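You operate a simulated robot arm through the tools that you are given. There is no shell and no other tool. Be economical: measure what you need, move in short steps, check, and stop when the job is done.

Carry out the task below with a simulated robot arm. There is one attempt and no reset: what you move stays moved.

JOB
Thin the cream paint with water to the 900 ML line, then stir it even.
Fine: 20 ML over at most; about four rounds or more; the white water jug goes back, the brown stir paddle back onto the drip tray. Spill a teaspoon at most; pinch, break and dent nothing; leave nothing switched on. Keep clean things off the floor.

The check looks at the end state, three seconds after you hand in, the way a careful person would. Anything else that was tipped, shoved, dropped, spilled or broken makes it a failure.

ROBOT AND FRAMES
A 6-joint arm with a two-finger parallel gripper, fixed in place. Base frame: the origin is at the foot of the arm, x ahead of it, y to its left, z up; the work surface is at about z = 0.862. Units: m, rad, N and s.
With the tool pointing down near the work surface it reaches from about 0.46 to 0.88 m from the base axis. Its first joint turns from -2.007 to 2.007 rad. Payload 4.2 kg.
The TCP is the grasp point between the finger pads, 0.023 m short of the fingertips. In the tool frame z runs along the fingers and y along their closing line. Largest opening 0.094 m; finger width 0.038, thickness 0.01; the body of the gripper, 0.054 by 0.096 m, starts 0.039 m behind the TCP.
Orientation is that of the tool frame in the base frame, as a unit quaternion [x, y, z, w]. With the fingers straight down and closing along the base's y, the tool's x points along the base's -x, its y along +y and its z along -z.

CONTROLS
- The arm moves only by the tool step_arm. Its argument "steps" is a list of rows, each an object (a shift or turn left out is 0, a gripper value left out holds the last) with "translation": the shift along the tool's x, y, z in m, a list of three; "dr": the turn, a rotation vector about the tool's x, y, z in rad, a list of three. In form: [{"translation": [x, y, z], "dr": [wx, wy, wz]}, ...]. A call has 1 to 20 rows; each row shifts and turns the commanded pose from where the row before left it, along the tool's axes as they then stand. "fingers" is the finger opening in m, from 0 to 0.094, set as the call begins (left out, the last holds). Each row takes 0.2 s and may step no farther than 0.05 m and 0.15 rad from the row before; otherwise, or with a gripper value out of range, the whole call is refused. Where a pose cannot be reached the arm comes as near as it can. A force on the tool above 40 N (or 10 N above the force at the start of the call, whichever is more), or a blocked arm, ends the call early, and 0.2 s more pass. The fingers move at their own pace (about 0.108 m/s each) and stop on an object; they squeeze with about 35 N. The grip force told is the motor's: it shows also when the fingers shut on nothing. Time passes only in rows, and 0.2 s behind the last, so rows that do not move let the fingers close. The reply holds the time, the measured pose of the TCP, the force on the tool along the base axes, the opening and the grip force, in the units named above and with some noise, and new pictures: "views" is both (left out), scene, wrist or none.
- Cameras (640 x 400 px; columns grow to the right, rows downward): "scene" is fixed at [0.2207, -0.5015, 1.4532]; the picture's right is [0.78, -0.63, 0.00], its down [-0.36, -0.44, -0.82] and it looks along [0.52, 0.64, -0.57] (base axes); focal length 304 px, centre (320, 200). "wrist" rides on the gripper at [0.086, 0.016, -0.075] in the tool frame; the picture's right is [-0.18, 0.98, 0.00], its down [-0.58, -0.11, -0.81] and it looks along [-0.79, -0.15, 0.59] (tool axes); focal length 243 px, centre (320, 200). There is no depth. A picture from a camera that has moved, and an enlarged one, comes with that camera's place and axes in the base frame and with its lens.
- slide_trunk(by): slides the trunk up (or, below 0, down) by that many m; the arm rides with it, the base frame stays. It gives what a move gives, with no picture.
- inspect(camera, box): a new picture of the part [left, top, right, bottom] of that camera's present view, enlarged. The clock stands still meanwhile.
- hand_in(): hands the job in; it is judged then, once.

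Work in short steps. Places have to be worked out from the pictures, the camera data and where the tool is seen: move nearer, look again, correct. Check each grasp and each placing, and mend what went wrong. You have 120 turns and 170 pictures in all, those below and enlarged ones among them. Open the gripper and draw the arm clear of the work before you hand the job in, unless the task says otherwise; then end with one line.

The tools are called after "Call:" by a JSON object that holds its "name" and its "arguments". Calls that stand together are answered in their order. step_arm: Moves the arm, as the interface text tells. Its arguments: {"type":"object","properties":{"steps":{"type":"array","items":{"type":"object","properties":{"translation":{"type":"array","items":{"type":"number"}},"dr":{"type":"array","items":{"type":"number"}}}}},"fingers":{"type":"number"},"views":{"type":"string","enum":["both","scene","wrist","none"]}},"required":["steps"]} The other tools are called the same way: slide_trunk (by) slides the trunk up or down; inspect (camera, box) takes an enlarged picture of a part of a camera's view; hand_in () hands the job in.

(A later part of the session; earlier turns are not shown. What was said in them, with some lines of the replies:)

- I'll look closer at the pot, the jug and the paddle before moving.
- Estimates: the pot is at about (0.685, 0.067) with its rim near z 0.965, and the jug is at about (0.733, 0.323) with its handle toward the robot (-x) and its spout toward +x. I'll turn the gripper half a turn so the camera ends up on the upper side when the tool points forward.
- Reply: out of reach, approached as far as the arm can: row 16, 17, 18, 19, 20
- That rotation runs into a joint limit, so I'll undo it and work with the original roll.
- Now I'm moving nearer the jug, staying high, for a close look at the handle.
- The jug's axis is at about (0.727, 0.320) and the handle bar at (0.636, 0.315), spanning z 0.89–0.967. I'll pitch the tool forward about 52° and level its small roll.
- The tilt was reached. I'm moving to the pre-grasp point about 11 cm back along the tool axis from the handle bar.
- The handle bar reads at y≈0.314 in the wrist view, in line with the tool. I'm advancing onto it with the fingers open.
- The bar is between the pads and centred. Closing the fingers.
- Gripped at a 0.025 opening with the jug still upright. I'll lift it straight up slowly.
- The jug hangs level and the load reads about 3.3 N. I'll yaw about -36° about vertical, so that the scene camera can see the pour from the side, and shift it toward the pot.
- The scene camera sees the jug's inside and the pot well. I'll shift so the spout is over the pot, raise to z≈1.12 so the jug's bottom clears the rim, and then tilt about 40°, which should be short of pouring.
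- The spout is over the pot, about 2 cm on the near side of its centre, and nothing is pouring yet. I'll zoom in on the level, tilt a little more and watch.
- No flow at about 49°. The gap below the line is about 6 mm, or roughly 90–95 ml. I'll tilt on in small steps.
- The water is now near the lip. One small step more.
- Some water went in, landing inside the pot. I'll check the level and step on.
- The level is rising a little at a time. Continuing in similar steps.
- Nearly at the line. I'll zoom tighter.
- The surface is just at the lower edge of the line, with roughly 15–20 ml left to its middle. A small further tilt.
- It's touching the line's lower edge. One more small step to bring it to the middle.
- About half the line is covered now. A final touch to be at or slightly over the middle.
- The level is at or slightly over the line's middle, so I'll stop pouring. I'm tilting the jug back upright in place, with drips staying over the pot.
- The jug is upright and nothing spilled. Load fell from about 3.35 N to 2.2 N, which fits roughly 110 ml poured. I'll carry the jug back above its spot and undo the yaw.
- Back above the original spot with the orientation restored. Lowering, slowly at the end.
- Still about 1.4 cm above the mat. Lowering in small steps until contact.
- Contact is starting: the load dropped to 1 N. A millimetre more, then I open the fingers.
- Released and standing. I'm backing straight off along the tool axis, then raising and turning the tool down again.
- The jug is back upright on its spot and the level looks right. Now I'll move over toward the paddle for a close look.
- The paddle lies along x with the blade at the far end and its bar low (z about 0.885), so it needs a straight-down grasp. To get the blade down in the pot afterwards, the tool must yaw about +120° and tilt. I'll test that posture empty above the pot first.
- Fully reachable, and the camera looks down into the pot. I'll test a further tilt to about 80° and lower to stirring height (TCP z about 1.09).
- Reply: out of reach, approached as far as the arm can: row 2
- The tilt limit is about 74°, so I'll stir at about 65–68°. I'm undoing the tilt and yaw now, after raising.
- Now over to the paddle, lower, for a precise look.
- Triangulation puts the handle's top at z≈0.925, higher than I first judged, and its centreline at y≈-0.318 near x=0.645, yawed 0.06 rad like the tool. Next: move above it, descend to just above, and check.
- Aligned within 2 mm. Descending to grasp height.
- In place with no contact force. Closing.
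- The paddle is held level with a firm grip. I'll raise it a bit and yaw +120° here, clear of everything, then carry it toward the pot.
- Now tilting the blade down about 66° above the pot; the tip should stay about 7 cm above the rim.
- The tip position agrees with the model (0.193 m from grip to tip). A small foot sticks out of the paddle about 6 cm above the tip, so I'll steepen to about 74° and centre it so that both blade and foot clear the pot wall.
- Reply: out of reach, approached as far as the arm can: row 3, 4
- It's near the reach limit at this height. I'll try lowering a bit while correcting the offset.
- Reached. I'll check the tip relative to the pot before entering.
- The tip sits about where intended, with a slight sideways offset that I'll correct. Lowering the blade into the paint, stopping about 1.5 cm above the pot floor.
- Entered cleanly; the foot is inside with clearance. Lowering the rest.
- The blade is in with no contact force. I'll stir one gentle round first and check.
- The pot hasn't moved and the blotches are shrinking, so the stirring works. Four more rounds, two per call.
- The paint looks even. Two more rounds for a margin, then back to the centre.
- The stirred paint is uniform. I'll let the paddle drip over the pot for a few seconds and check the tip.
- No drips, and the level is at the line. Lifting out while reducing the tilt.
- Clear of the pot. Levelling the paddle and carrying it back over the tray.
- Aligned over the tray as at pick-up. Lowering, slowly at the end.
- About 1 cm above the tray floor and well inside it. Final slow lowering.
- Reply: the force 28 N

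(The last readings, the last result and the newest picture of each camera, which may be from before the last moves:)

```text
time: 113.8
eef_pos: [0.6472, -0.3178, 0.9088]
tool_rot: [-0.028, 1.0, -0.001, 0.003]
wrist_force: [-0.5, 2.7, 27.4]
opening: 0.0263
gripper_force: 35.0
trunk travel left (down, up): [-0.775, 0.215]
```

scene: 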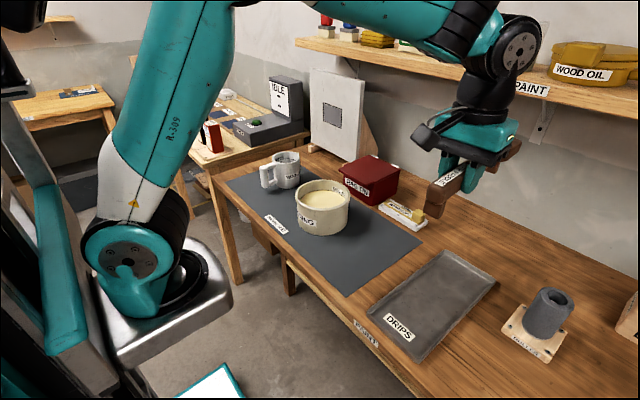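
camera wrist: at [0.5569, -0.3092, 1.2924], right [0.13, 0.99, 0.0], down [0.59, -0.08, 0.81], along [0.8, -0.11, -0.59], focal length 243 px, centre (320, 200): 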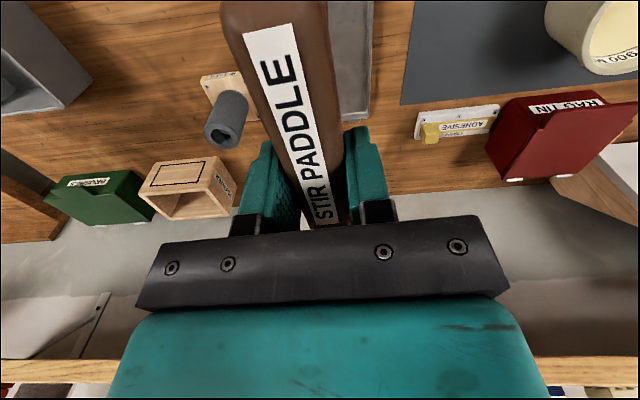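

It's in contact at 27 N. I'll relieve about 1 mm and open.

Call:
{"name": "step_arm", "arguments": {"steps": [{"translation": [0, 0, -0.001]}, {}], "views": "none"}}

Call:
{"name": "step_arm", "arguments": {"steps": [{}, {}, {}], "fingers": 0.06, "views": "none"}}

Call:
{"name": "step_arm", "arguments": {"steps": [{"translation": [0, 0, -0.02]}, {"translation": [0, 0, -0.04]}, {"translation": [0, 0, -0.045]}, {"translation": [0, 0, -0.045]}, {"translation": [0.03, 0, -0.035]}, {"translation": [0.03, 0, -0.035]}, {"translation": [0.03, 0, -0.035]}], "views": "both"}}

Call:
{"name": "inspect", "arguments": {"camera": "scene", "box": [240, 130, 380, 245]}}

Call:
{"name": "inspect", "arguments": {"camera": "scene", "box": [370, 230, 500, 360]}}

```text
time: 114.4
eef_pos: [0.6472, -0.3185, 0.9099]
tool_rot: [-0.029, 1.0, -0.002, 0.002]
wrist_force: [3.6, 3.1, 22.1]
opening: 0.0263
gripper_force: 34.9
trunk travel left (down, up): [-0.775, 0.215]
```

```text
time: 115.2
eef_pos: [0.6476, -0.3176, 0.9081]
tool_rot: [-0.028, 1.0, -0.002, 0.0]
wrist_force: [0.8, 0.4, 0.4]
opening: 0.0599
gripper_force: 0.1
trunk travel left (down, up): [-0.775, 0.215]
```

```text
time: 116.8
eef_pos: [0.5564, -0.3211, 1.1645]
tool_rot: [-0.029, 1.0, -0.001, -0.001]
wrist_force: [0.2, -0.3, -0.5]
opening: 0.0602
gripper_force: 0.0
trunk travel left (down, up): [-0.775, 0.215]
camera wrist: at [0.4696, -0.3104, 1.2388], right [0.13, 0.99, 0.0], down [0.59, -0.07, 0.81], along [0.8, -0.1, -0.59], focal length 243 px, centre (320, 200)
```

scene: 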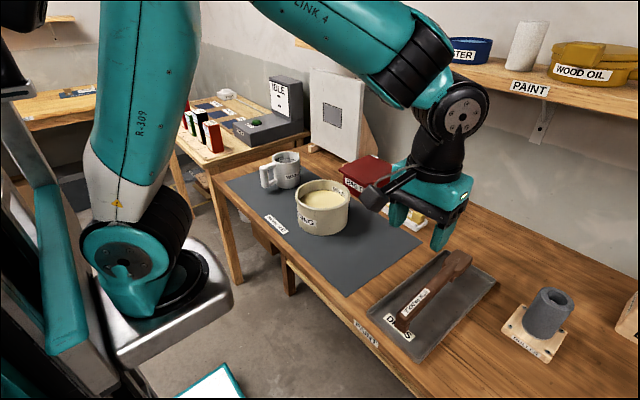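
wrist: 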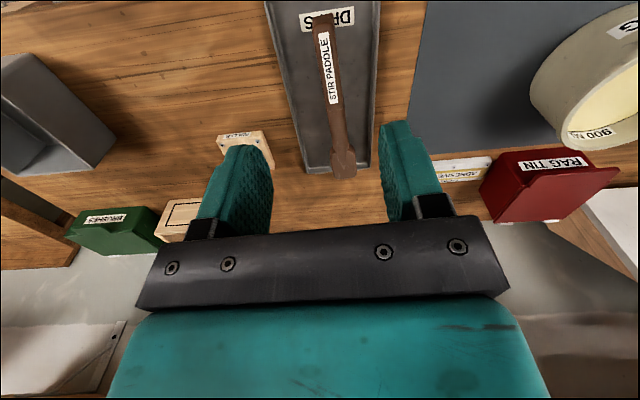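

```text
3.48 times, centred on (310, 188) of scene
camera zoom: at [0.2207, -0.5015, 1.4532], right [0.78, -0.63, 0.0], down [-0.36, -0.44, -0.82], along [0.52, 0.64, -0.57], focal length 1057 px, centre (355, 244)
```

zoom: 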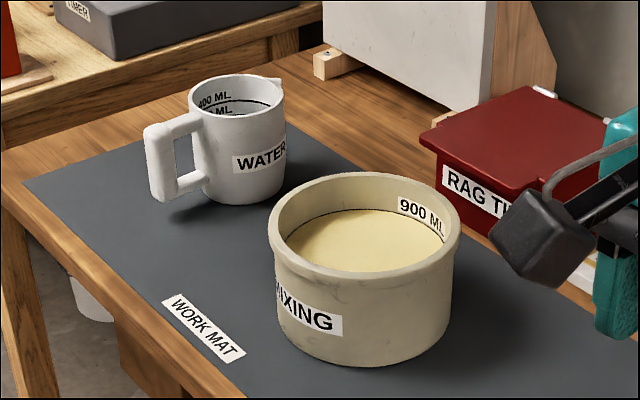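

```text
3.08 times, centred on (435, 295) of scene
camera zoom: at [0.2207, -0.5015, 1.4532], right [0.78, -0.63, 0.0], down [-0.36, -0.44, -0.82], along [0.52, 0.64, -0.57], focal length 935 px, centre (-34, -92)
```

zoom: 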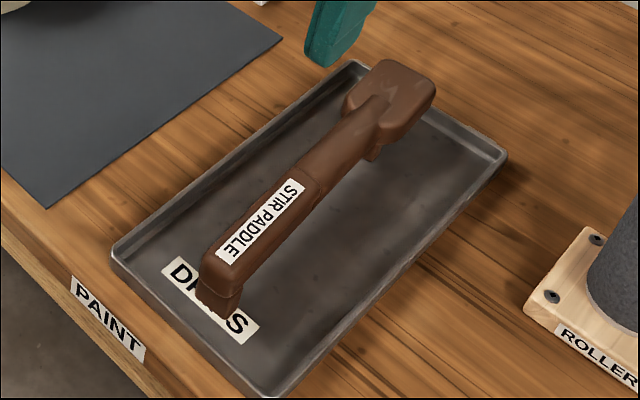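

The paddle rests in the tray as before, and the jug and pot are in place. Last check of the level.

Call:
{"name": "inspect", "arguments": {"camera": "scene", "box": [310, 182, 350, 202]}}

Call:
{"name": "inspect", "arguments": {"camera": "wrist", "box": [250, 0, 400, 190]}}

```text
16.00 times, centred on (330, 192) of scene
camera zoom: at [0.2207, -0.5015, 1.4532], right [0.78, -0.63, 0.0], down [-0.36, -0.44, -0.82], along [0.52, 0.64, -0.57], focal length 4863 px, centre (160, 328)
```

zoom: 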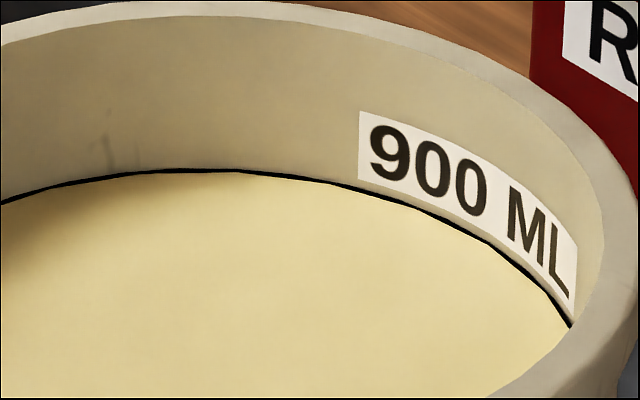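

```text
2.11 times, centred on (325, 95) of wrist
camera zoom: at [0.4696, -0.3104, 1.2388], right [0.13, 0.99, 0.0], down [0.59, -0.07, 0.81], along [0.8, -0.1, -0.59], focal length 511 px, centre (310, 421)
```

zoom: 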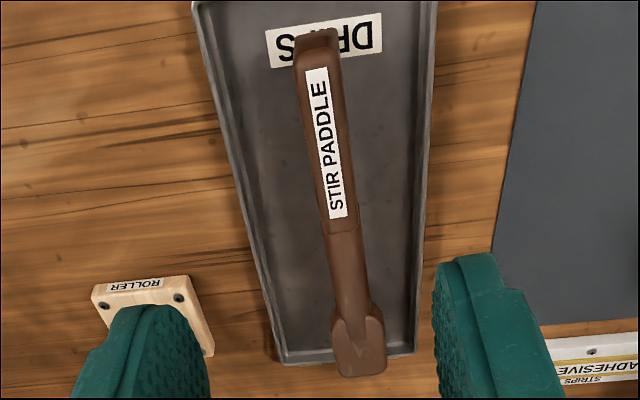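

The level lies on the 900 ML line, the paint is even, and both jug and paddle are back. The gripper is open and clear, so I'm handing in.

Call:
{"name": "hand_in", "arguments": {}}

```text
The job is handed in.
```

I thinned the paint to the 900 ML line and stirred it even over seven rounds. The water jug is back on its spot, the paddle is back on the drip tray, and I saw no spills.
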